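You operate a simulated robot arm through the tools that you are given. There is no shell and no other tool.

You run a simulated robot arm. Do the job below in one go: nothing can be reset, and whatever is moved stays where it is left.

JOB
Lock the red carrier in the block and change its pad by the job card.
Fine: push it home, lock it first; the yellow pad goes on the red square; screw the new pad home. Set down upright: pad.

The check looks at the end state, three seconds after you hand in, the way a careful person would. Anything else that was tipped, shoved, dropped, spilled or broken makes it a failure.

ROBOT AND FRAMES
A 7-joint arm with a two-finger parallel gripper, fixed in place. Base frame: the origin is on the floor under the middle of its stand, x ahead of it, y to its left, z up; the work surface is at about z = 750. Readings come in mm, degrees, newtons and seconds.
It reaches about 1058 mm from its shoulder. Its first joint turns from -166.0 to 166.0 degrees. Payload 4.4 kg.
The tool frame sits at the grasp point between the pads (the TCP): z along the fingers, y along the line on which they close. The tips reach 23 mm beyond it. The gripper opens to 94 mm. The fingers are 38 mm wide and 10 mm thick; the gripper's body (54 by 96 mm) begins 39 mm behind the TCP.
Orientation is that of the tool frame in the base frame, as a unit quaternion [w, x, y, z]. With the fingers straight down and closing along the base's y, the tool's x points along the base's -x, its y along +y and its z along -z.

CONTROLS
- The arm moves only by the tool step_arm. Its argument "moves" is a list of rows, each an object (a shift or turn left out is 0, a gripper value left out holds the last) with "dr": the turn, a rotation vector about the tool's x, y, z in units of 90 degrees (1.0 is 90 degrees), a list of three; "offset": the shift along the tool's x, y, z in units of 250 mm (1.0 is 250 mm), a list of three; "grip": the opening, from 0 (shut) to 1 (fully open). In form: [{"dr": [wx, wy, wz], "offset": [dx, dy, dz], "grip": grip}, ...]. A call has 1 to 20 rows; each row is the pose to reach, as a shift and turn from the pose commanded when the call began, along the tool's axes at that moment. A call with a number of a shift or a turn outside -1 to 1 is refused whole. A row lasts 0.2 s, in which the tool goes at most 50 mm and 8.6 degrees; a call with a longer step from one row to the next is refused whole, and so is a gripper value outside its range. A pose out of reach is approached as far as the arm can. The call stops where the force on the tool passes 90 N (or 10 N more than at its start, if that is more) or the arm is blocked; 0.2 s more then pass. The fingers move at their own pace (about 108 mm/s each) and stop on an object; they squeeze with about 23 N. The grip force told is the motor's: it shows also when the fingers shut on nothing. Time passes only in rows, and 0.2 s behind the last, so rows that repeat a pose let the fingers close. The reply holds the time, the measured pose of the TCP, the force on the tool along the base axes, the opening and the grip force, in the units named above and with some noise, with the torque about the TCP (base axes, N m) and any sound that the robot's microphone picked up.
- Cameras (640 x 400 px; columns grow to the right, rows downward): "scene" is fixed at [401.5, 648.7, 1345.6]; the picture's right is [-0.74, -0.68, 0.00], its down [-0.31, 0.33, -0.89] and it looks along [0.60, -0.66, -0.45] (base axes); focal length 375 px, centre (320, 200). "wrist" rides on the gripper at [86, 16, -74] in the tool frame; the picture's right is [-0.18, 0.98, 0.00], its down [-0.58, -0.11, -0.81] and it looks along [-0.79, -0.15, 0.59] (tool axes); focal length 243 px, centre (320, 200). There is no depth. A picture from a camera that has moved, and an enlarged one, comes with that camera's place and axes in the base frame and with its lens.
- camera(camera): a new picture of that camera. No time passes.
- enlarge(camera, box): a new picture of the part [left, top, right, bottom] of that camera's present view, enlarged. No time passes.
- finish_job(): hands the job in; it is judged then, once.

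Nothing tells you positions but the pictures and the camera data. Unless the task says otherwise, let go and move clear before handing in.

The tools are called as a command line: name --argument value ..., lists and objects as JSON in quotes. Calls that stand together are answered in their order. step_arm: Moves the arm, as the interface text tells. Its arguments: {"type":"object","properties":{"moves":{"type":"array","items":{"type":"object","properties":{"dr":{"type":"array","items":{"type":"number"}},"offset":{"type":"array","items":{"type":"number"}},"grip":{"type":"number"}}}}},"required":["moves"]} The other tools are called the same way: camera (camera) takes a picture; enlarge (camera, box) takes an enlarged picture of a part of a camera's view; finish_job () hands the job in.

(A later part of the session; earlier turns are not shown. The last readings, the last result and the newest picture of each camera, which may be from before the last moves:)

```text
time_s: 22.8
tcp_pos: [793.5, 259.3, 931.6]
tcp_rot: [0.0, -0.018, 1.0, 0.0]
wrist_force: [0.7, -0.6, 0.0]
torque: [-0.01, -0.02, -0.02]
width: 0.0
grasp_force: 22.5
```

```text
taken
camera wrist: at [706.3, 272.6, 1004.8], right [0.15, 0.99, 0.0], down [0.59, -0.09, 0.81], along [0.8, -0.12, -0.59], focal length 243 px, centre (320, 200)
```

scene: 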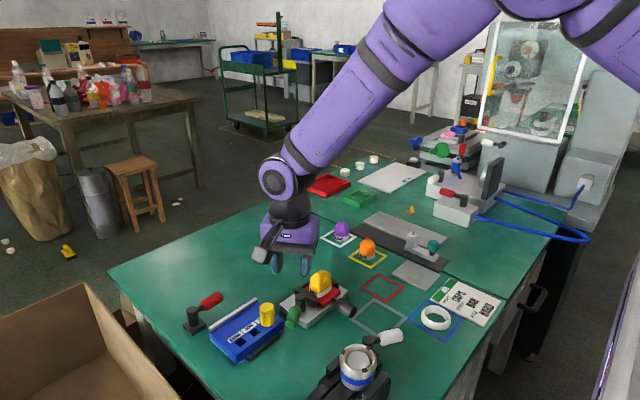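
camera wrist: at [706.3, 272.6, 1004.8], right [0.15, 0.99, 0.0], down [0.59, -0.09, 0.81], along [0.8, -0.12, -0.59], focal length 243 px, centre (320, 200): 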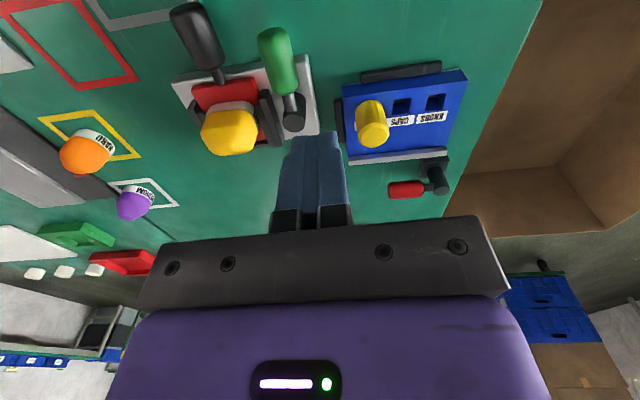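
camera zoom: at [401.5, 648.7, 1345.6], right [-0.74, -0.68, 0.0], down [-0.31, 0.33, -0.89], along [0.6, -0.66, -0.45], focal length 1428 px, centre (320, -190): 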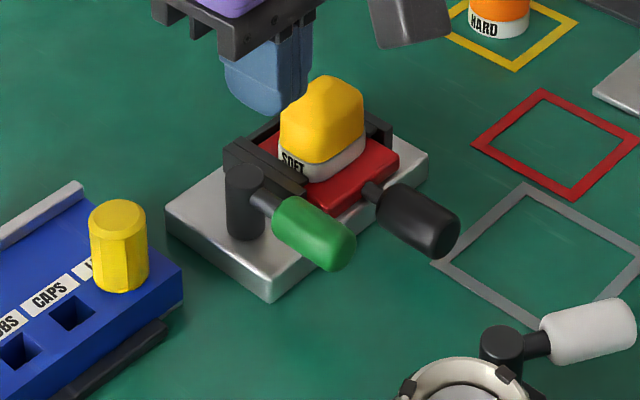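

enlarge --camera "wrist" --box '[160, 0, 340, 160]'

enlarge --camera "scene" --box '[295, 265, 375, 325]'

```text
2.50 times, centred on (250, 80) of wrist
camera zoom: at [706.3, 272.6, 1004.8], right [0.15, 0.99, 0.0], down [0.59, -0.09, 0.81], along [0.8, -0.12, -0.59], focal length 606 px, centre (495, 500)
```

zoom: 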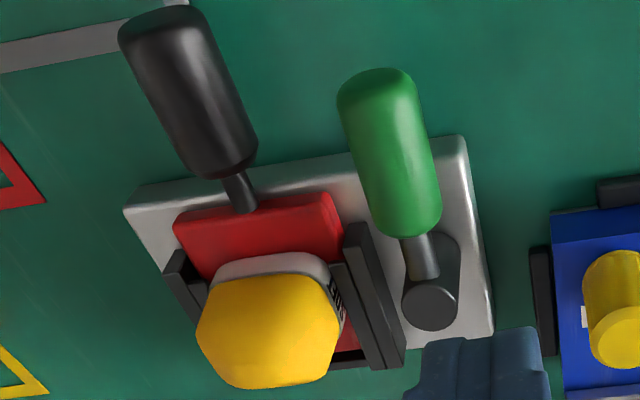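

```text
6.67 times, centred on (335, 295) of scene
camera zoom: at [401.5, 648.7, 1345.6], right [-0.74, -0.68, 0.0], down [-0.31, 0.33, -0.89], along [0.6, -0.66, -0.45], focal length 2500 px, centre (220, -433)
```

zoom: 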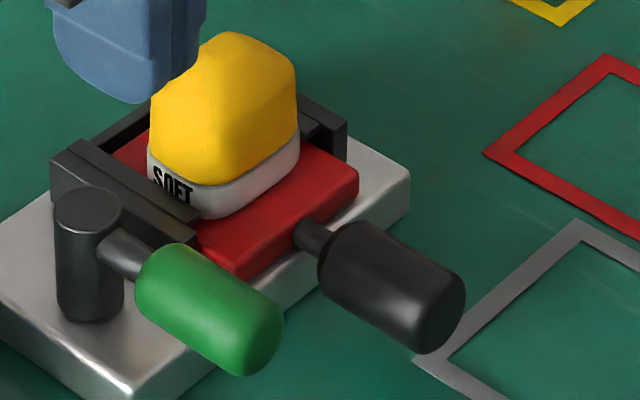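

The lever is at its stop. To be sure this end is "locked" rather than "open", I'll gently grip the carrier's black handle and try a small pull; if locked it should resist.

step_arm --moves '[{"offset": [0.039, -0.128, 0.042], "dr": [0, 0, 0.008], "grip": 0.43}, {"offset": [0.077, -0.257, 0.084], "dr": [0, 0, 0.016], "grip": 0.43}, {"offset": [0.116, -0.385, 0.126], "dr": [0, 0, 0.023], "grip": 0.43}, {"offset": [0.116, -0.385, 0.126], "dr": [0, 0, 0.023], "grip": 0.43}]'

camera --camera "wrist"

enlarge --camera "scene" --box '[280, 230, 400, 335]'

```text
time_s: 23.8
tcp_pos: [765.1, 162.9, 898.7]
tcp_rot: [0.001, 0.0, 1.0, 0.0]
wrist_force: [0.0, -0.1, -0.3]
torque: [-0.04, 0.02, -0.03]
width: 40.5
grasp_force: 0.2
```

```text
taken
camera wrist: at [679.4, 178.0, 973.1], right [0.18, 0.98, 0.0], down [0.58, -0.11, 0.81], along [0.79, -0.15, -0.59], focal length 243 px, centre (320, 200)
```

wrist: 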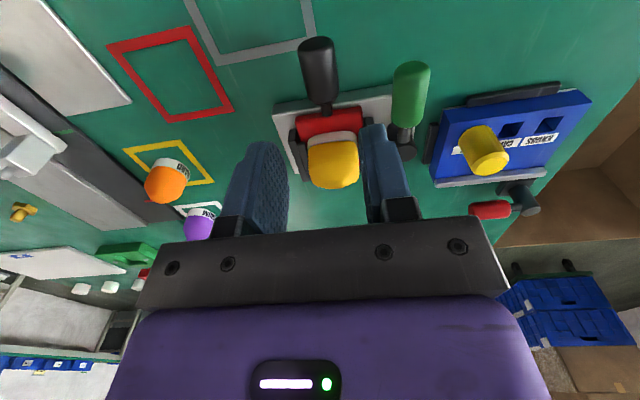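

```text
3.81 times, centred on (340, 282) of scene
camera zoom: at [401.5, 648.7, 1345.6], right [-0.74, -0.68, 0.0], down [-0.31, 0.33, -0.89], along [0.6, -0.66, -0.45], focal length 1428 px, centre (244, -114)
```

zoom: 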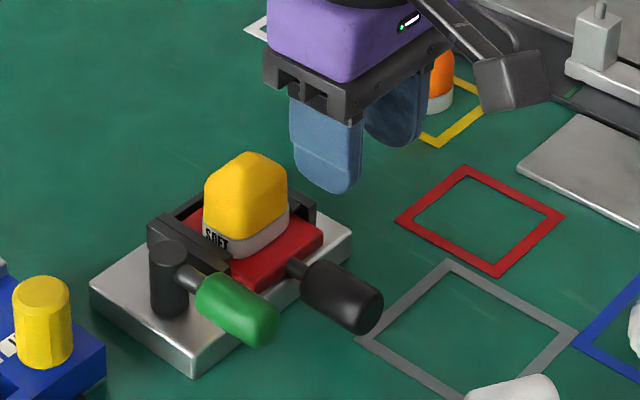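

step_arm --moves '[{"offset": [-0.012, 0, 0.15], "grip": 0.43}, {"offset": [-0.012, 0, 0.3], "grip": 0.43}, {"offset": [-0.012, 0, 0.38], "grip": 0.43}, {"offset": [-0.012, 0, 0.43], "grip": 0.43}, {"offset": [-0.012, 0, 0.43], "grip": 0.43}]'

enlarge --camera "scene" --box '[280, 230, 400, 335]'

camera --camera "wrist"

```text
time_s: 25.0
tcp_pos: [768.1, 163.3, 791.4]
tcp_rot: [0.0, 0.0, 1.0, -0.001]
wrist_force: [-0.1, -0.4, 0.2]
torque: [0.0, 0.02, 0.0]
width: 40.7
grasp_force: 0.1
```

```text
3.81 times, centred on (340, 282) of scene
camera zoom: at [401.5, 648.7, 1345.6], right [-0.74, -0.68, 0.0], down [-0.31, 0.33, -0.89], along [0.6, -0.66, -0.45], focal length 1428 px, centre (244, -114)
```

zoom: 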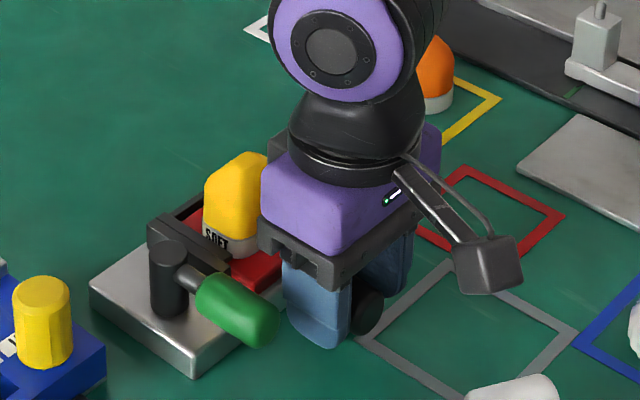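

```text
taken
camera wrist: at [682.4, 178.3, 866.1], right [0.18, 0.98, 0.0], down [0.58, -0.11, 0.81], along [0.79, -0.15, -0.59], focal length 243 px, centre (320, 200)
```

wrist: 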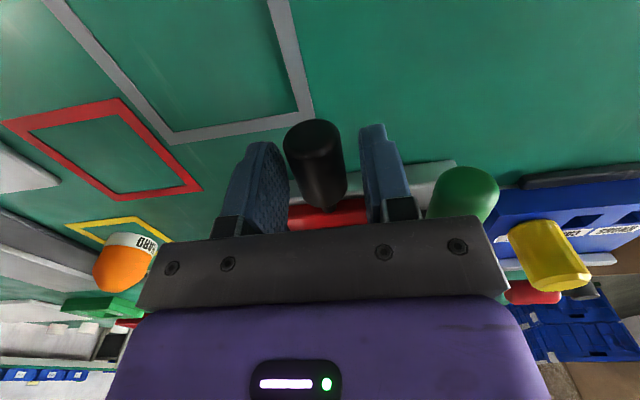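

step_arm --moves '[{"grip": 0.0}, {"grip": 0.0}, {"grip": 0.0}]'

step_arm --moves '[{"offset": [0.006, 0, 0], "grip": 0.0}, {"offset": [0.012, 0, 0], "grip": 0.0}]'

```text
time_s: 25.8
tcp_pos: [768.5, 160.9, 791.9]
tcp_rot: [0.0, 0.001, 1.0, -0.001]
wrist_force: [-1.2, -15.7, 0.9]
torque: [-0.24, -0.03, -0.66]
width: 26.8
grasp_force: 23.0
```

```text
time_s: 26.4
tcp_pos: [768.6, 160.0, 791.4]
tcp_rot: [0.002, 0.002, 1.0, 0.0]
wrist_force: [19.1, -25.2, -1.7]
torque: [-0.33, -0.21, -0.58]
width: 27.2
grasp_force: 23.1
```

It holds against 19 N where it slid with ~1 N before. I'll relax the sideways offset and pull slightly more to confirm it's really locked.

step_arm --moves '[{"offset": [0.0, -0.012, 0], "grip": 0.0}, {"offset": [0.004, -0.012, 0], "grip": 0.0}, {"offset": [0.004, -0.012, 0], "grip": 0.0}]'

```text
time_s: 27.2
tcp_pos: [766.5, 160.2, 791.5]
tcp_rot: [0.0, 0.0, 1.0, 0.001]
wrist_force: [20.0, -11.2, 7.8]
torque: [-0.24, -0.42, -0.46]
width: 27.2
grasp_force: 22.8
```

step_arm --moves '[{"offset": [-0.008, 0, 0], "grip": 0.0}, {"offset": [-0.008, 0, 0], "grip": 0.43}, {"offset": [-0.008, 0, 0], "grip": 0.43}, {"offset": [-0.008, 0, -0.15], "grip": 0.43}, {"offset": [-0.008, 0, -0.3], "grip": 0.43}, {"offset": [-0.008, 0, -0.45], "grip": 0.43}, {"offset": [-0.008, 0, -0.6], "grip": 0.43}, {"offset": [-0.008, 0, -0.6], "grip": 0.43}]'

enlarge --camera "scene" --box '[280, 265, 380, 335]'

camera --camera "wrist"

```text
time_s: 29.0
tcp_pos: [766.9, 160.8, 943.3]
tcp_rot: [-0.001, 0.001, 1.0, 0.0]
wrist_force: [0.7, 0.2, 0.0]
torque: [-0.03, 0.03, -0.01]
width: 40.7
grasp_force: 0.0
```

```text
5.71 times, centred on (330, 300) of scene
camera zoom: at [401.5, 648.7, 1345.6], right [-0.74, -0.68, 0.0], down [-0.31, 0.33, -0.89], along [0.6, -0.66, -0.45], focal length 2143 px, centre (263, -371)
```

zoom: 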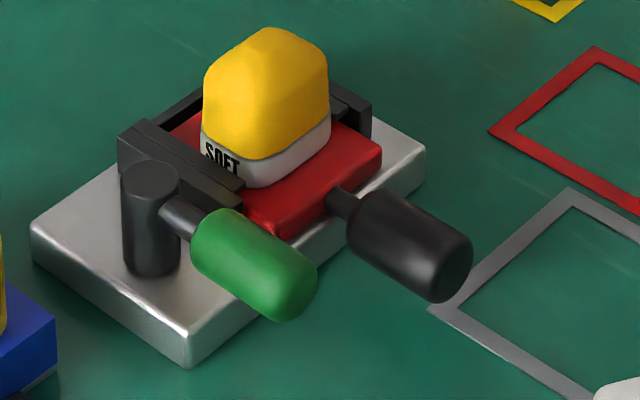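

```text
taken
camera wrist: at [681.1, 176.9, 1016.5], right [0.18, 0.98, 0.0], down [0.58, -0.11, 0.81], along [0.79, -0.15, -0.59], focal length 243 px, centre (320, 200)
```

wrist: 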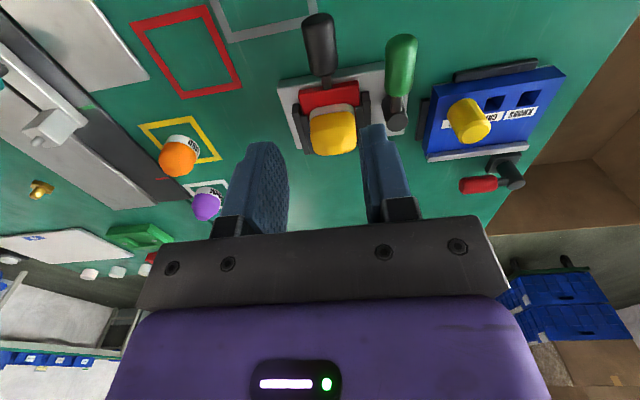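

The carrier is unmoved: it's home and locked. Now I'll look closely at the yellow pad for its exact centre, shape and height.

enlarge --camera "wrist" --box '[270, 60, 400, 170]'

enlarge --camera "scene" --box '[300, 260, 360, 305]'

enlarge --camera "scene" --box '[320, 210, 400, 270]'

enlarge --camera "wrist" --box '[110, 0, 270, 220]'

```text
3.64 times, centred on (335, 115) of wrist
camera zoom: at [681.1, 176.9, 1016.5], right [0.18, 0.98, 0.0], down [0.58, -0.11, 0.81], along [0.79, -0.15, -0.59], focal length 882 px, centre (266, 509)
```

zoom: 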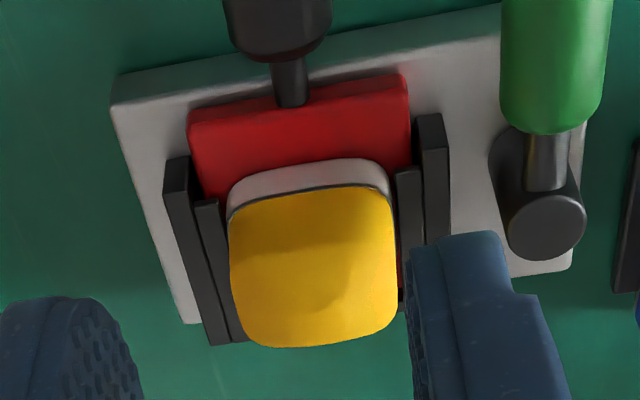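

```text
8.89 times, centred on (330, 282) of scene
camera zoom: at [401.5, 648.7, 1345.6], right [-0.74, -0.68, 0.0], down [-0.31, 0.33, -0.89], along [0.6, -0.66, -0.45], focal length 3333 px, centre (231, -533)
```

zoom: 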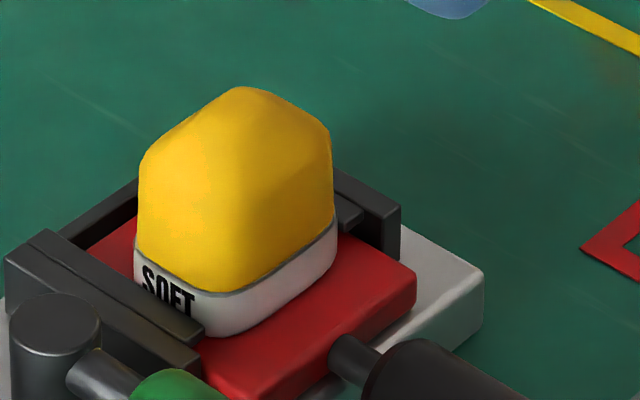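

```text
6.67 times, centred on (360, 240) of scene
camera zoom: at [401.5, 648.7, 1345.6], right [-0.74, -0.68, 0.0], down [-0.31, 0.33, -0.89], along [0.6, -0.66, -0.45], focal length 2500 px, centre (53, -67)
```

zoom: 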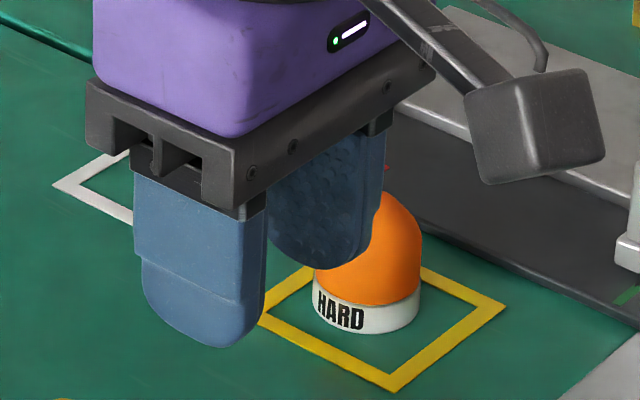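

```text
1.82 times, centred on (190, 110) of wrist
camera zoom: at [681.1, 176.9, 1016.5], right [0.18, 0.98, 0.0], down [0.58, -0.11, 0.81], along [0.79, -0.15, -0.59], focal length 441 px, centre (556, 364)
```

zoom: 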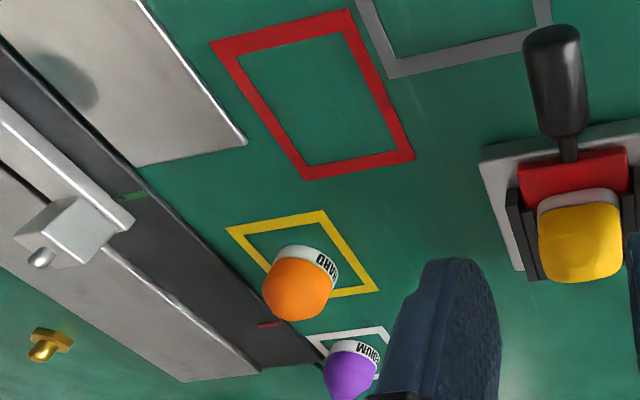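

The carrier front edge is x≈811, its top z≈784, the pad centre is about (849.5, 161), a ~46 mm rounded square with its top near 840, and the rails are below ~802. I'll go over the pad with the gripper turned 90° clockwise (so I have the most counter-clockwise travel for unscrewing) and check alignment from that side.

step_arm --moves '[{"offset": [-0.03, 0, 0], "dr": [0, 0, 0.091], "grip": 0.64}, {"offset": [-0.06, 0, 0], "dr": [0, 0, 0.182], "grip": 0.64}, {"offset": [-0.09, 0, 0], "dr": [0, 0, 0.273], "grip": 0.64}, {"offset": [-0.12, 0, 0], "dr": [0, 0, 0.364], "grip": 0.64}, {"offset": [-0.15, 0, 0], "dr": [0, 0, 0.455], "grip": 0.64}, {"offset": [-0.18, 0, 0], "dr": [0, 0, 0.545], "grip": 0.64}, {"offset": [-0.21, 0, 0], "dr": [0, 0, 0.636], "grip": 0.64}, {"offset": [-0.24, 0, 0], "dr": [0, 0, 0.727], "grip": 0.64}, {"offset": [-0.27, 0, 0], "dr": [0, 0, 0.818], "grip": 0.64}, {"offset": [-0.3, 0, 0], "dr": [0, 0, 0.909], "grip": 0.64}, {"offset": [-0.33, 0, 0], "dr": [0, 0, 1.0], "grip": 0.64}, {"offset": [-0.33, 0, 0], "dr": [0, 0, 1.0], "grip": 0.64}]'

camera --camera "wrist"

enlarge --camera "scene" --box '[280, 220, 400, 325]'

```text
time_s: 31.6
tcp_pos: [849.1, 161.3, 941.5]
tcp_rot: [-0.001, 0.708, 0.706, 0.0]
wrist_force: [0.8, 0.6, 0.1]
torque: [-0.02, 0.0, -0.02]
width: 60.6
grasp_force: 0.1
```

```text
taken
camera wrist: at [866.4, 246.9, 1015.6], right [0.98, -0.19, 0.0], down [-0.11, -0.58, 0.81], along [-0.15, -0.79, -0.59], focal length 243 px, centre (320, 200)
```

wrist: 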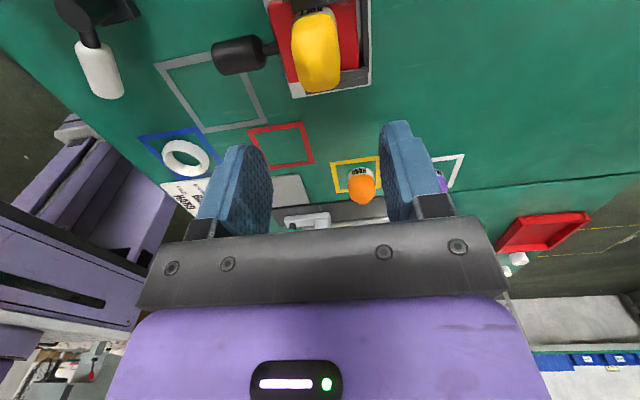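

```text
3.81 times, centred on (340, 272) of scene
camera zoom: at [401.5, 648.7, 1345.6], right [-0.74, -0.68, 0.0], down [-0.31, 0.33, -0.89], along [0.6, -0.66, -0.45], focal length 1428 px, centre (244, -76)
```

zoom: 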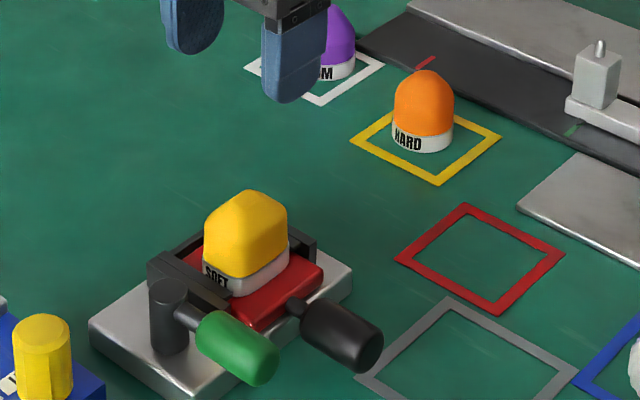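

enlarge --camera "wrist" --box '[250, 0, 390, 110]'

```text
3.64 times, centred on (320, 55) of wrist
camera zoom: at [866.4, 246.9, 1015.6], right [0.98, -0.19, 0.0], down [-0.11, -0.58, 0.81], along [-0.15, -0.79, -0.59], focal length 882 px, centre (320, 727)
```

zoom: 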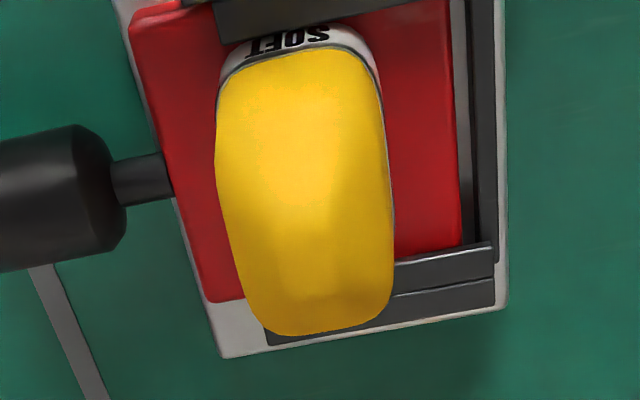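

enlarge --camera "wrist" --box '[330, 0, 380, 40]'

enlarge --camera "wrist" --box '[330, 40, 380, 90]'

```text
10.00 times, centred on (355, 20) of wrist
camera zoom: at [866.4, 246.9, 1015.6], right [0.98, -0.19, 0.0], down [-0.11, -0.58, 0.81], along [-0.15, -0.79, -0.59], focal length 2426 px, centre (-30, 2000)
```

zoom: 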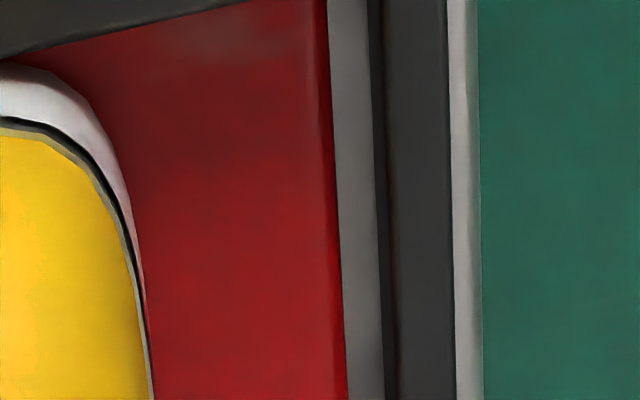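

```text
8.00 times, centred on (355, 65) of wrist
camera zoom: at [866.4, 246.9, 1015.6], right [0.98, -0.19, 0.0], down [-0.11, -0.58, 0.81], along [-0.15, -0.79, -0.59], focal length 1941 px, centre (40, 1280)
```

zoom: 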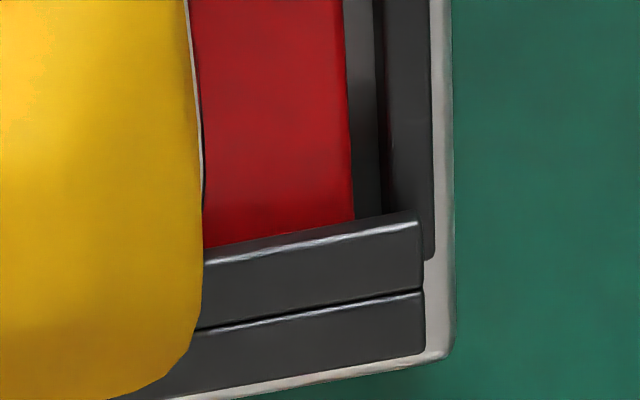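

There's still a ~5 mm gap behind the carrier, so I want to be sure the 34 N stop was the true home. I'll release the lever, push again with more force, and then re-lock. First I go back over the lever.

step_arm --moves '[{"offset": [0.023, -0.02, 0.0], "dr": [0, 0, -0.091], "grip": 0.41}, {"offset": [0.045, -0.041, 0.0], "dr": [0, 0, -0.182], "grip": 0.41}, {"offset": [0.068, -0.061, 0.0], "dr": [0, 0, -0.273], "grip": 0.41}, {"offset": [0.09, -0.081, 0.0], "dr": [0, 0, -0.364], "grip": 0.41}, {"offset": [0.113, -0.102, 0.02], "dr": [0, 0, -0.455], "grip": 0.41}, {"offset": [0.135, -0.122, 0.04], "dr": [0, 0, -0.545], "grip": 0.41}, {"offset": [0.158, -0.143, 0.06], "dr": [0, 0, -0.636], "grip": 0.41}, {"offset": [0.18, -0.163, 0.08], "dr": [0, 0, -0.727], "grip": 0.41}, {"offset": [0.203, -0.183, 0.1], "dr": [0, 0, -0.818], "grip": 0.41}, {"offset": [0.226, -0.204, 0.13], "dr": [0, 0, -0.909], "grip": 0.41}, {"offset": [0.252, -0.224, 0.164], "dr": [0, 0, -1.0], "grip": 0.41}, {"offset": [0.252, -0.224, 0.164], "dr": [0, 0, -1.0], "grip": 0.41}]'

camera --camera "wrist"

```text
time_s: 34.2
tcp_pos: [793.5, 222.4, 901.0]
tcp_rot: [0.001, -0.001, 1.0, 0.0]
wrist_force: [-0.5, 0.2, 0.6]
torque: [0.0, 0.05, 0.01]
width: 38.4
grasp_force: 0.0
```

```text
taken
camera wrist: at [707.3, 237.7, 974.5], right [0.18, 0.98, 0.0], down [0.58, -0.11, 0.81], along [0.79, -0.15, -0.59], focal length 243 px, centre (320, 200)
```

wrist: 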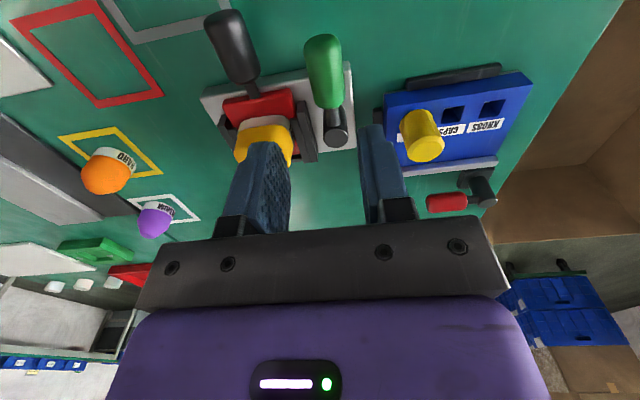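

step_arm --moves '[{"offset": [0, 0.01, 0.12], "grip": 0.41}, {"offset": [0, 0.01, 0.24], "grip": 0.41}, {"offset": [0, 0.01, 0.29], "grip": 0.41}, {"offset": [0, 0.01, 0.336], "grip": 0.41}, {"offset": [0, 0.01, 0.336], "grip": 0.41}]'

camera --camera "wrist"

```text
time_s: 35.4
tcp_pos: [795.2, 225.4, 816.6]
tcp_rot: [-0.001, 0.0, 1.0, 0.0]
wrist_force: [-0.4, -0.1, 0.0]
torque: [-0.03, 0.01, 0.01]
width: 38.5
grasp_force: 0.1
```

```text
taken
camera wrist: at [708.9, 241.7, 891.8], right [0.18, 0.98, 0.0], down [0.58, -0.11, 0.81], along [0.79, -0.15, -0.59], focal length 243 px, centre (320, 200)
```

wrist: 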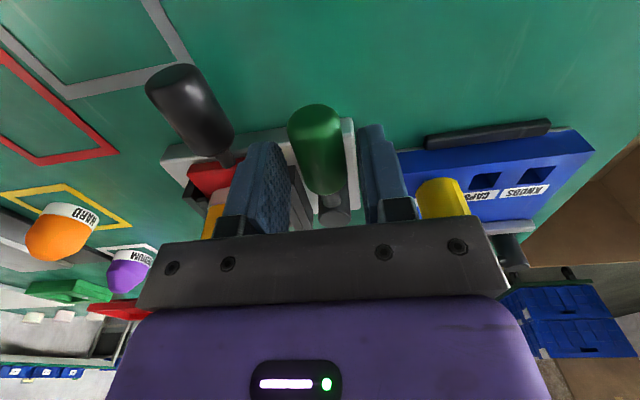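

step_arm --moves '[{"offset": [-0.0011, 0.0217, 0], "dr": [0, 0, 0.0667], "grip": 0.41}, {"offset": [-0.0045, 0.0432, 0], "dr": [0, 0, 0.1333], "grip": 0.41}, {"offset": [-0.0102, 0.0643, 0], "dr": [0, 0, 0.2], "grip": 0.41}, {"offset": [-0.018, 0.0846, 0], "dr": [0, 0, 0.2667], "grip": 0.41}, {"offset": [-0.0279, 0.104, 0], "dr": [0, 0, 0.3333], "grip": 0.41}]'

step_arm --moves '[{"offset": [-0.0011, 0.0217, 0], "dr": [0, 0, 0.0667], "grip": 0.41}, {"offset": [-0.0045, 0.0432, 0], "dr": [0, 0, 0.1333], "grip": 0.41}, {"offset": [-0.0102, 0.0643, 0], "dr": [0, 0, 0.2], "grip": 0.41}, {"offset": [-0.018, 0.0846, 0], "dr": [0, 0, 0.2667], "grip": 0.41}, {"offset": [-0.0279, 0.104, 0], "dr": [0, 0, 0.3333], "grip": 0.41}]'

camera --camera "wrist"

enlarge --camera "scene" --box '[240, 250, 360, 355]'

```text
time_s: 36.6
tcp_pos: [800.6, 252.3, 816.7]
tcp_rot: [0.001, 0.26, 0.966, -0.001]
wrist_force: [-2.4, -1.1, 0.2]
torque: [-0.03, 0.05, 0.05]
width: 39.2
grasp_force: 0.6
```

```text
time_s: 37.8
tcp_pos: [820.9, 271.7, 817.8]
tcp_rot: [0.0, 0.501, 0.865, 0.0]
wrist_force: [-1.8, -1.2, 0.3]
torque: [-0.01, 0.08, 0.03]
width: 39.5
grasp_force: 1.3
```

```text
taken
camera wrist: at [791.7, 353.8, 891.4], right [0.94, 0.33, 0.0], down [0.2, -0.56, 0.81], along [0.27, -0.76, -0.59], focal length 243 px, centre (320, 200)
```

wrist: 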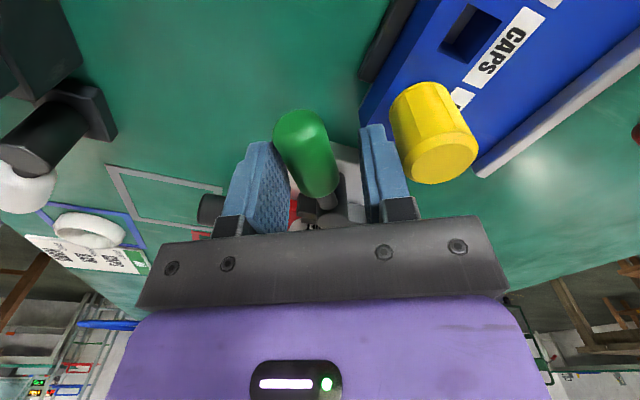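

```text
3.81 times, centred on (300, 302) of scene
camera zoom: at [401.5, 648.7, 1345.6], right [-0.74, -0.68, 0.0], down [-0.31, 0.33, -0.89], along [0.6, -0.66, -0.45], focal length 1428 px, centre (396, -190)
```

zoom: 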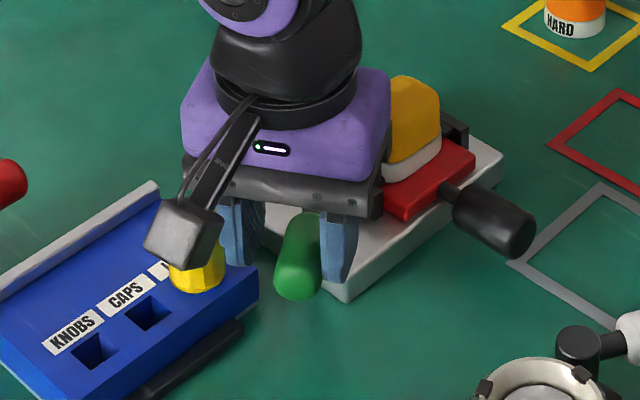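

The lever is swung back near open. Now I'll lift, return to the carrier handle end with closed fingers, and push again.

step_arm --moves '[{"offset": [0, 0, -0.17], "grip": 0.41}, {"offset": [0, 0, -0.34], "grip": 0.41}, {"offset": [-0.023, -0.07, -0.34], "dr": [0, 0, -0.083], "grip": 0}, {"offset": [-0.047, -0.141, -0.34], "dr": [0, 0, -0.167], "grip": 0}, {"offset": [-0.07, -0.211, -0.34], "dr": [0, 0, -0.25], "grip": 0}, {"offset": [-0.094, -0.282, -0.34], "dr": [0, 0, -0.333], "grip": 0}, {"offset": [-0.117, -0.352, -0.34], "dr": [0, 0, -0.417], "grip": 0}, {"offset": [-0.14, -0.423, -0.34], "dr": [0, 0, -0.5], "grip": 0}, {"offset": [-0.164, -0.493, -0.34], "dr": [0, 0, -0.583], "grip": 0}, {"offset": [-0.187, -0.564, -0.34], "dr": [0, 0, -0.668], "grip": 0}, {"offset": [-0.187, -0.564, -0.34], "dr": [0, 0, -0.668], "grip": 0}]'

camera --camera "wrist"

enlarge --camera "scene" --box '[260, 230, 400, 350]'

```text
time_s: 40.2
tcp_pos: [720.5, 160.0, 902.5]
tcp_rot: [0.0, -0.002, 1.0, 0.0]
wrist_force: [0.1, -0.2, 0.4]
torque: [-0.01, 0.0, -0.03]
width: 0.2
grasp_force: 23.2
```

```text
taken
camera wrist: at [634.4, 175.0, 975.7], right [0.18, 0.98, 0.0], down [0.58, -0.11, 0.81], along [0.79, -0.15, -0.59], focal length 243 px, centre (320, 200)
```

wrist: 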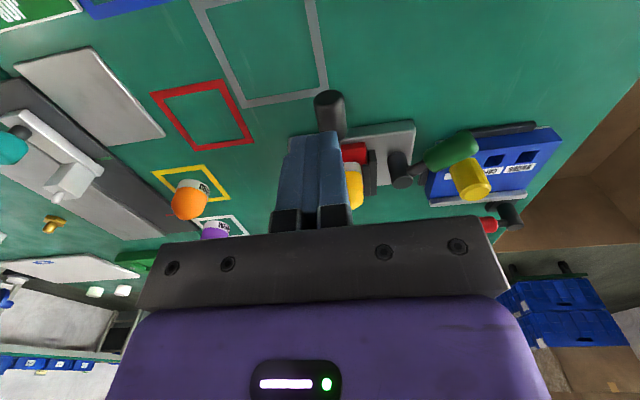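

```text
3.33 times, centred on (330, 290) of scene
camera zoom: at [401.5, 648.7, 1345.6], right [-0.74, -0.68, 0.0], down [-0.31, 0.33, -0.89], along [0.6, -0.66, -0.45], focal length 1250 px, centre (287, -100)
```

zoom: 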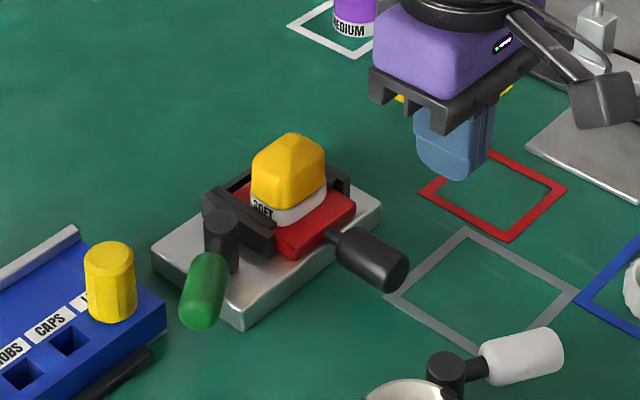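

step_arm --moves '[{"offset": [0, 0.004, 0.15], "grip": 0}, {"offset": [0, 0.004, 0.3], "grip": 0}, {"offset": [0, 0.004, 0.4], "grip": 0}, {"offset": [0, 0.004, 0.438], "grip": 0}, {"offset": [0, 0.004, 0.438], "grip": 0}]'

step_arm --moves '[{"offset": [-0.02, 0, 0], "grip": 0}, {"offset": [-0.036, 0, 0], "grip": 0}, {"offset": [-0.048, 0, 0], "grip": 0}, {"offset": [-0.056, 0, 0], "grip": 0}, {"offset": [-0.064, 0, 0], "grip": 0}]'

```text
time_s: 41.4
tcp_pos: [721.1, 160.6, 792.9]
tcp_rot: [0.0, -0.001, 1.0, -0.001]
wrist_force: [0.7, -0.5, 0.7]
torque: [0.03, 0.0, -0.05]
width: 0.1
grasp_force: 22.5
```

```text
time_s: 42.6
tcp_pos: [731.7, 161.1, 791.8]
tcp_rot: [-0.003, -0.001, 1.0, 0.0]
wrist_force: [-37.3, -5.9, 4.4]
torque: [0.25, 0.13, -0.11]
width: 0.1
grasp_force: 23.1
```

step_arm --moves '[{"offset": [-0.006, 0, 0], "grip": 0}, {"offset": [-0.012, 0, 0], "grip": 0}, {"offset": [-0.016, 0, 0], "grip": 0}]'

enlarge --camera "scene" --box '[280, 265, 380, 335]'

```text
time_s: 43.4
tcp_pos: [733.6, 160.4, 791.1]
tcp_rot: [-0.005, -0.004, 1.0, -0.002]
wrist_force: [-73.0, -1.2, 7.5]
torque: [0.87, 0.29, -0.03]
width: 0.0
grasp_force: 23.0
```

```text
5.71 times, centred on (330, 300) of scene
camera zoom: at [401.5, 648.7, 1345.6], right [-0.74, -0.68, 0.0], down [-0.31, 0.33, -0.89], along [0.6, -0.66, -0.45], focal length 2143 px, centre (263, -371)
```

zoom: 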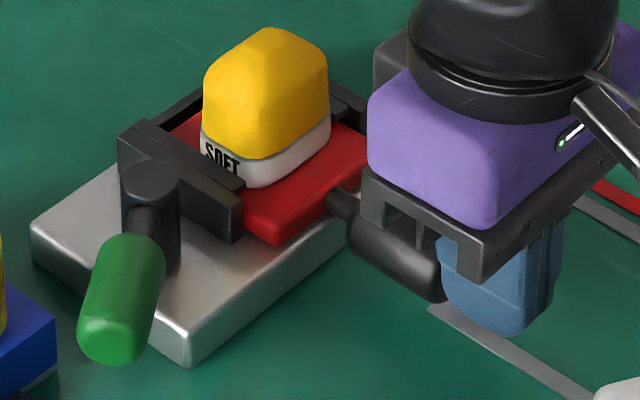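

It's a hard stop at the same spot even at 73 N, so that is the true home. Backing off and going to re-lock the lever.

step_arm --moves '[{"offset": [0.04, 0, 0], "grip": 0}, {"offset": [0.1, 0, 0], "grip": 0}, {"offset": [0.1, 0, -0.15], "grip": 0}, {"offset": [0.1, 0, -0.3], "grip": 0}, {"offset": [0.1, 0, -0.44], "grip": 0}, {"offset": [0.1, 0, -0.44], "grip": 0}]'

step_arm --moves '[{"offset": [-0.05, 0.054, 0], "dr": [0, 0, 0.077], "grip": 0.41}, {"offset": [-0.1, 0.107, 0], "dr": [0, 0, 0.153], "grip": 0.41}, {"offset": [-0.15, 0.161, 0], "dr": [0, 0, 0.23], "grip": 0.41}, {"offset": [-0.2, 0.214, 0], "dr": [0, 0, 0.306], "grip": 0.41}, {"offset": [-0.25, 0.268, 0], "dr": [0, 0, 0.382], "grip": 0.41}, {"offset": [-0.3, 0.321, 0], "dr": [0, 0, 0.459], "grip": 0.41}, {"offset": [-0.35, 0.375, 0], "dr": [0, 0, 0.535], "grip": 0.41}, {"offset": [-0.4, 0.43, 0], "dr": [0, 0, 0.611], "grip": 0.41}, {"offset": [-0.4, 0.43, 0], "dr": [0, 0, 0.611], "grip": 0.41}]'

camera --camera "wrist"

```text
time_s: 44.8
tcp_pos: [717.4, 159.1, 900.5]
tcp_rot: [-0.001, -0.001, 1.0, 0.0]
wrist_force: [1.1, 0.3, -0.3]
torque: [-0.02, -0.03, -0.02]
width: 0.0
grasp_force: 23.0
```

```text
time_s: 46.8
tcp_pos: [816.2, 268.4, 901.7]
tcp_rot: [0.0, 0.461, 0.888, -0.001]
wrist_force: [-0.3, 0.7, 0.2]
torque: [-0.03, 0.04, 0.01]
width: 38.6
grasp_force: 0.1
```

```text
taken
camera wrist: at [781.0, 348.6, 976.3], right [0.91, 0.41, 0.0], down [0.24, -0.54, 0.81], along [0.33, -0.73, -0.59], focal length 243 px, centre (320, 200)
```

wrist: 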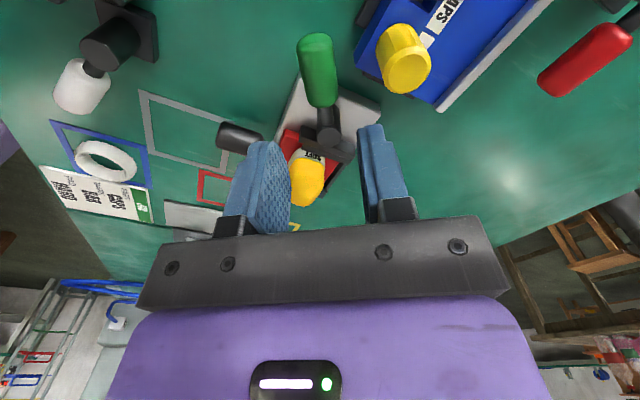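

step_arm --moves '[{"offset": [0, 0, 0.15], "grip": 0.41}, {"offset": [0, 0, 0.25], "grip": 0.41}, {"offset": [0, 0, 0.3], "grip": 0.41}, {"offset": [0, 0, 0.338], "grip": 0.41}, {"offset": [0, 0, 0.338], "grip": 0.41}]'

camera --camera "wrist"

```text
time_s: 48.0
tcp_pos: [815.4, 267.4, 818.8]
tcp_rot: [0.001, 0.462, 0.887, 0.0]
wrist_force: [-0.1, -0.1, 0.3]
torque: [0.02, 0.01, -0.01]
width: 38.4
grasp_force: 0.0
```

```text
taken
camera wrist: at [780.8, 347.1, 892.3], right [0.91, 0.41, 0.0], down [0.25, -0.54, 0.81], along [0.33, -0.73, -0.59], focal length 243 px, centre (320, 200)
```

wrist: 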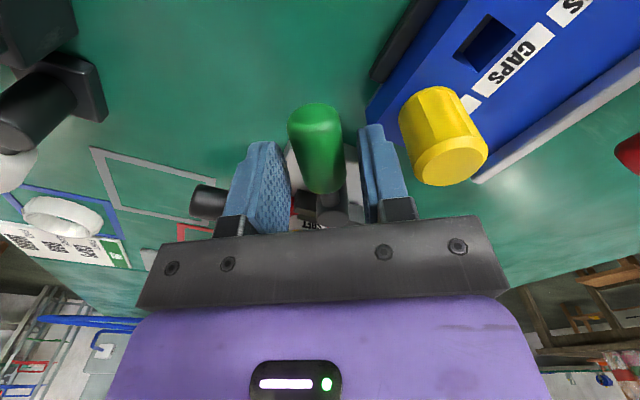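

step_arm --moves '[{"offset": [-0.0016, -0.0263, 0], "dr": [0, 0, -0.0778], "grip": 0.41}, {"offset": [-0.0064, -0.0523, 0], "dr": [0, 0, -0.1556], "grip": 0.41}, {"offset": [-0.0143, -0.0774, 0], "dr": [0, 0, -0.2333], "grip": 0.41}, {"offset": [-0.0253, -0.1014, 0], "dr": [0, 0, -0.3111], "grip": 0.41}]'

step_arm --moves '[{"offset": [-0.0016, -0.0263, 0], "dr": [0, 0, -0.0778], "grip": 0.41}, {"offset": [-0.0064, -0.0523, 0], "dr": [0, 0, -0.1556], "grip": 0.41}, {"offset": [-0.0143, -0.0774, 0], "dr": [0, 0, -0.2333], "grip": 0.41}, {"offset": [-0.0253, -0.1014, 0], "dr": [0, 0, -0.3111], "grip": 0.41}]'

camera --camera "wrist"

```text
time_s: 49.0
tcp_pos: [800.0, 248.1, 817.0]
tcp_rot: [0.0, 0.232, 0.973, -0.001]
wrist_force: [1.2, 1.4, -1.0]
torque: [0.0, -0.04, -0.03]
width: 39.3
grasp_force: 1.4
```

```text
time_s: 50.0
tcp_pos: [791.3, 223.6, 818.2]
tcp_rot: [0.001, -0.012, 1.0, 0.0]
wrist_force: [0.5, 2.0, -1.8]
torque: [0.02, -0.02, -0.05]
width: 39.2
grasp_force: 0.9
```

```text
taken
camera wrist: at [705.9, 237.0, 892.3], right [0.16, 0.99, 0.0], down [0.58, -0.1, 0.81], along [0.8, -0.13, -0.59], focal length 243 px, centre (320, 200)
```

wrist: 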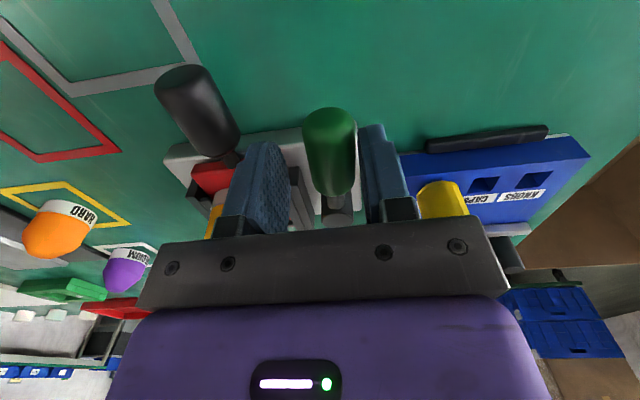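

Nearly at the stop. I'll nudge the last few degrees in small steps until the force rises.

step_arm --moves '[{"offset": [0, -0.008, 0], "dr": [0, 0, -0.012], "grip": 0.41}, {"offset": [0, -0.016, 0], "dr": [0, 0, -0.024], "grip": 0.41}, {"offset": [0, -0.024, 0], "dr": [0, 0, -0.036], "grip": 0.41}]'

```text
time_s: 50.8
tcp_pos: [792.6, 218.2, 818.3]
tcp_rot: [0.001, -0.038, 0.999, 0.001]
wrist_force: [3.0, 13.2, -0.1]
torque: [0.22, -0.14, -0.36]
width: 44.3
grasp_force: 6.4
```

step_arm --moves '[{"offset": [0, 0.02, 0], "dr": [0, 0, 0.036], "grip": 0.45}, {"offset": [0, 0.02, -0.12], "dr": [0, 0, 0.048], "grip": 0.45}, {"offset": [0, 0.02, -0.24], "dr": [0, 0, 0.048], "grip": 0.45}, {"offset": [0, 0.1, -0.24], "dr": [0, 0, 0.048], "grip": 0}, {"offset": [0, 0.168, -0.24], "dr": [0, 0, 0.048], "grip": 0}, {"offset": [0, 0.168, -0.24], "dr": [0, 0, 0.048], "grip": 0}, {"offset": [0, 0.168, -0.12], "dr": [0, 0, 0.048], "grip": 0}, {"offset": [0, 0.168, 0], "dr": [0, 0, 0.048], "grip": 0}, {"offset": [0, 0.168, 0], "dr": [0, 0, 0.048], "grip": 0}]'

step_arm --moves '[{"offset": [0, -0.02, 0], "grip": 0}, {"offset": [0, -0.032, 0], "grip": 0}, {"offset": [0, -0.04, 0], "grip": 0}]'

```text
time_s: 52.8
tcp_pos: [789.6, 259.8, 817.8]
tcp_rot: [0.0, 0.0, 1.0, 0.0]
wrist_force: [-0.9, 0.5, -0.1]
torque: [-0.01, -0.01, -0.01]
width: 0.1
grasp_force: 23.0
```

```text
time_s: 53.6
tcp_pos: [790.3, 248.4, 817.4]
tcp_rot: [0.0, -0.001, 1.0, 0.001]
wrist_force: [-0.2, -0.6, -0.5]
torque: [0.02, 0.02, 0.02]
width: 0.2
grasp_force: 23.1
```

step_arm --moves '[{"offset": [0, -0.006, 0], "grip": 0}, {"offset": [0, -0.012, 0], "grip": 0}, {"offset": [0, -0.016, 0], "grip": 0}]'

```text
time_s: 54.4
tcp_pos: [789.3, 249.1, 818.0]
tcp_rot: [0.0, -0.002, 1.0, 0.001]
wrist_force: [0.2, 20.2, -4.2]
torque: [0.38, -0.04, -0.36]
width: 0.1
grasp_force: 23.1
```

The lever is at its stop again (20 N at the same place). I'll back off and move over the pad with the gripper turned 90° clockwise.

step_arm --moves '[{"offset": [0, 0.04, 0], "grip": 0}, {"offset": [0, 0.06, -0.15], "grip": 0}, {"offset": [0, 0.06, -0.3], "grip": 0}, {"offset": [0, 0.06, -0.44], "grip": 0}, {"offset": [0, 0.06, -0.44], "grip": 0}]'

step_arm --moves '[{"offset": [-0.02, -0.035, 0], "dr": [0, 0, 0.091], "grip": 0.64}, {"offset": [-0.04, -0.07, 0], "dr": [0, 0, 0.182], "grip": 0.64}, {"offset": [-0.06, -0.105, 0], "dr": [0, 0, 0.273], "grip": 0.64}, {"offset": [-0.08, -0.14, 0], "dr": [0, 0, 0.364], "grip": 0.64}, {"offset": [-0.1, -0.175, 0], "dr": [0, 0, 0.455], "grip": 0.64}, {"offset": [-0.13, -0.21, 0], "dr": [0, 0, 0.545], "grip": 0.64}, {"offset": [-0.15, -0.245, 0], "dr": [0, 0, 0.636], "grip": 0.64}, {"offset": [-0.17, -0.28, 0], "dr": [0, 0, 0.727], "grip": 0.64}, {"offset": [-0.19, -0.315, 0], "dr": [0, 0, 0.818], "grip": 0.64}, {"offset": [-0.22, -0.355, 0], "dr": [0, 0, 0.909], "grip": 0.64}, {"offset": [-0.242, -0.4, 0], "dr": [0, 0, 1.0], "grip": 0.64}, {"offset": [-0.242, -0.4, 0], "dr": [0, 0, 1.0], "grip": 0.64}]'

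camera --camera "wrist"

enlarge --camera "scene" --box '[280, 220, 400, 325]'

```text
time_s: 55.6
tcp_pos: [790.3, 260.3, 927.2]
tcp_rot: [0.0, -0.001, 1.0, 0.0]
wrist_force: [-0.4, -0.1, 0.5]
torque: [0.01, -0.01, 0.01]
width: 0.0
grasp_force: 22.8
```

```text
time_s: 58.2
tcp_pos: [851.9, 159.1, 929.0]
tcp_rot: [-0.001, 0.707, 0.707, 0.0]
wrist_force: [-0.7, 0.0, -1.2]
torque: [0.01, 0.01, 0.03]
width: 60.3
grasp_force: 0.1
```

```text
taken
camera wrist: at [868.2, 246.3, 1002.2], right [0.98, -0.18, 0.0], down [-0.11, -0.58, 0.81], along [-0.15, -0.79, -0.59], focal length 243 px, centre (320, 200)
```

wrist: 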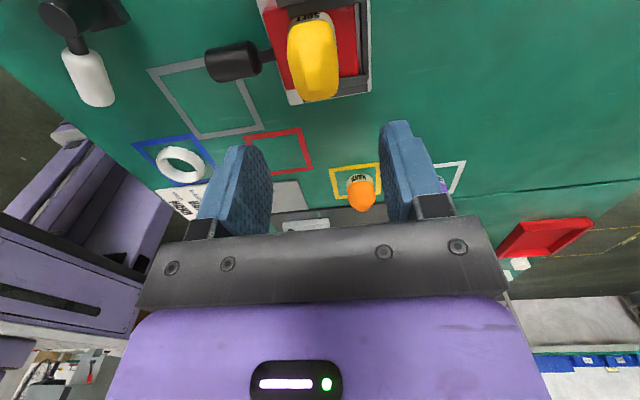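

```text
3.81 times, centred on (340, 272) of scene
camera zoom: at [401.5, 648.7, 1345.6], right [-0.74, -0.68, 0.0], down [-0.31, 0.33, -0.89], along [0.6, -0.66, -0.45], focal length 1428 px, centre (244, -76)
```

zoom: 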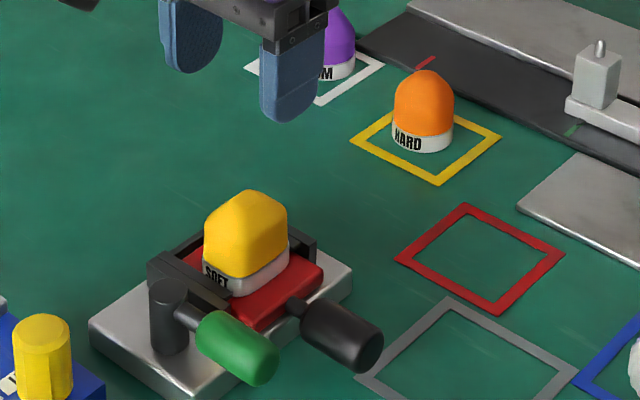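

step_arm --moves '[{"offset": [0.004, -0.006, 0.12], "grip": 0.64}, {"offset": [0.004, -0.006, 0.232], "grip": 0.64}, {"offset": [0.004, -0.006, 0.232], "grip": 0.64}]'

camera --camera "wrist"

enlarge --camera "scene" --box '[280, 220, 400, 325]'

```text
time_s: 59.0
tcp_pos: [848.7, 160.6, 869.1]
tcp_rot: [0.0, 0.706, 0.708, -0.001]
wrist_force: [-0.5, -0.3, 0.0]
torque: [0.02, -0.03, 0.02]
width: 60.2
grasp_force: 0.1
```

```text
taken
camera wrist: at [865.2, 246.6, 943.2], right [0.98, -0.18, 0.0], down [-0.11, -0.58, 0.81], along [-0.15, -0.79, -0.59], focal length 243 px, centre (320, 200)
```

wrist: 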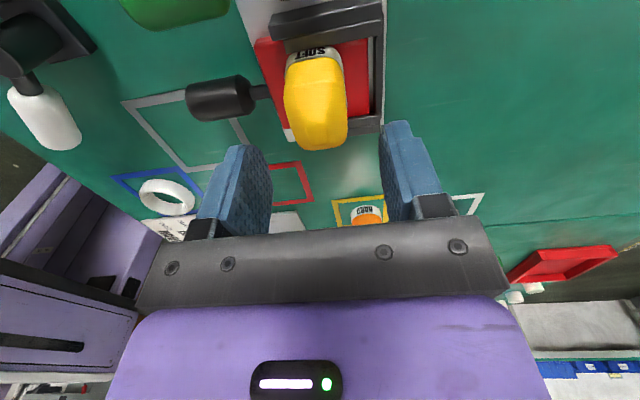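

```text
3.81 times, centred on (340, 272) of scene
camera zoom: at [401.5, 648.7, 1345.6], right [-0.74, -0.68, 0.0], down [-0.31, 0.33, -0.89], along [0.6, -0.66, -0.45], focal length 1428 px, centre (244, -76)
```

zoom: 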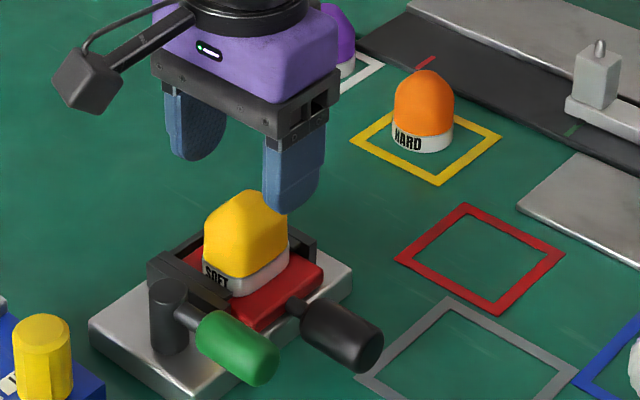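

enlarge --camera "wrist" --box '[220, 20, 420, 170]'

```text
2.67 times, centred on (320, 95) of wrist
camera zoom: at [865.2, 246.6, 943.2], right [0.98, -0.18, 0.0], down [-0.11, -0.58, 0.81], along [-0.15, -0.79, -0.59], focal length 647 px, centre (320, 480)
```

zoom: 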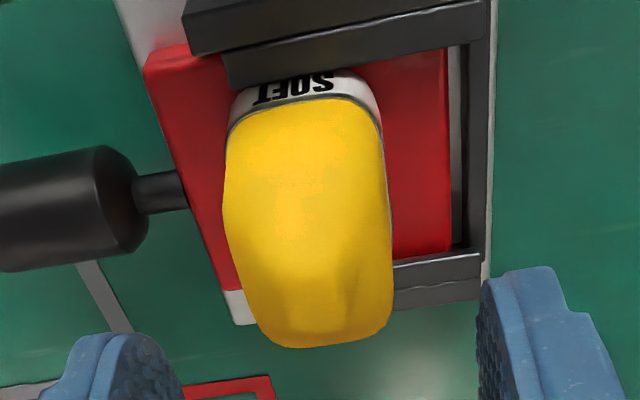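

The pad is actually a rounded rectangle, about 34 mm along x and 46 mm along y, centred near (848.5, 159.5). The fingers now close along x on its narrow width, which is ideal. Lowering so the tips stay above the rails.

step_arm --moves '[{"offset": [-0.002, 0, 0.06], "grip": 0.64}, {"offset": [-0.002, 0, 0.12], "grip": 0.64}, {"offset": [-0.002, 0, 0.156], "grip": 0.64}, {"offset": [-0.002, 0, 0.156], "grip": 0.64}]'

camera --camera "wrist"

enlarge --camera "scene" --box '[290, 230, 390, 310]'

```text
time_s: 60.0
tcp_pos: [849.6, 160.2, 829.6]
tcp_rot: [0.0, 0.707, 0.708, 0.001]
wrist_force: [0.4, 0.2, 0.5]
torque: [0.04, 0.0, -0.02]
width: 60.1
grasp_force: 0.0
```

```text
taken
camera wrist: at [864.7, 246.5, 904.2], right [0.98, -0.18, 0.0], down [-0.11, -0.58, 0.81], along [-0.15, -0.79, -0.59], focal length 243 px, centre (320, 200)
```

wrist: 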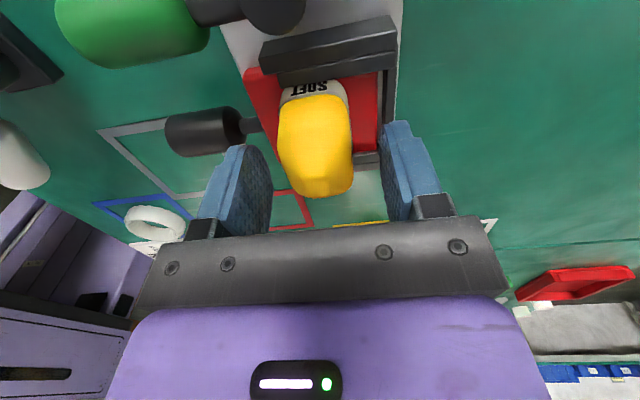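

```text
5.00 times, centred on (340, 270) of scene
camera zoom: at [401.5, 648.7, 1345.6], right [-0.74, -0.68, 0.0], down [-0.31, 0.33, -0.89], along [0.6, -0.66, -0.45], focal length 1875 px, centre (220, -150)
```

zoom: 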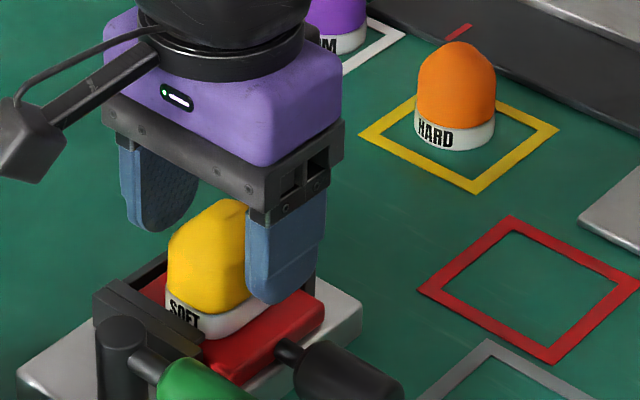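

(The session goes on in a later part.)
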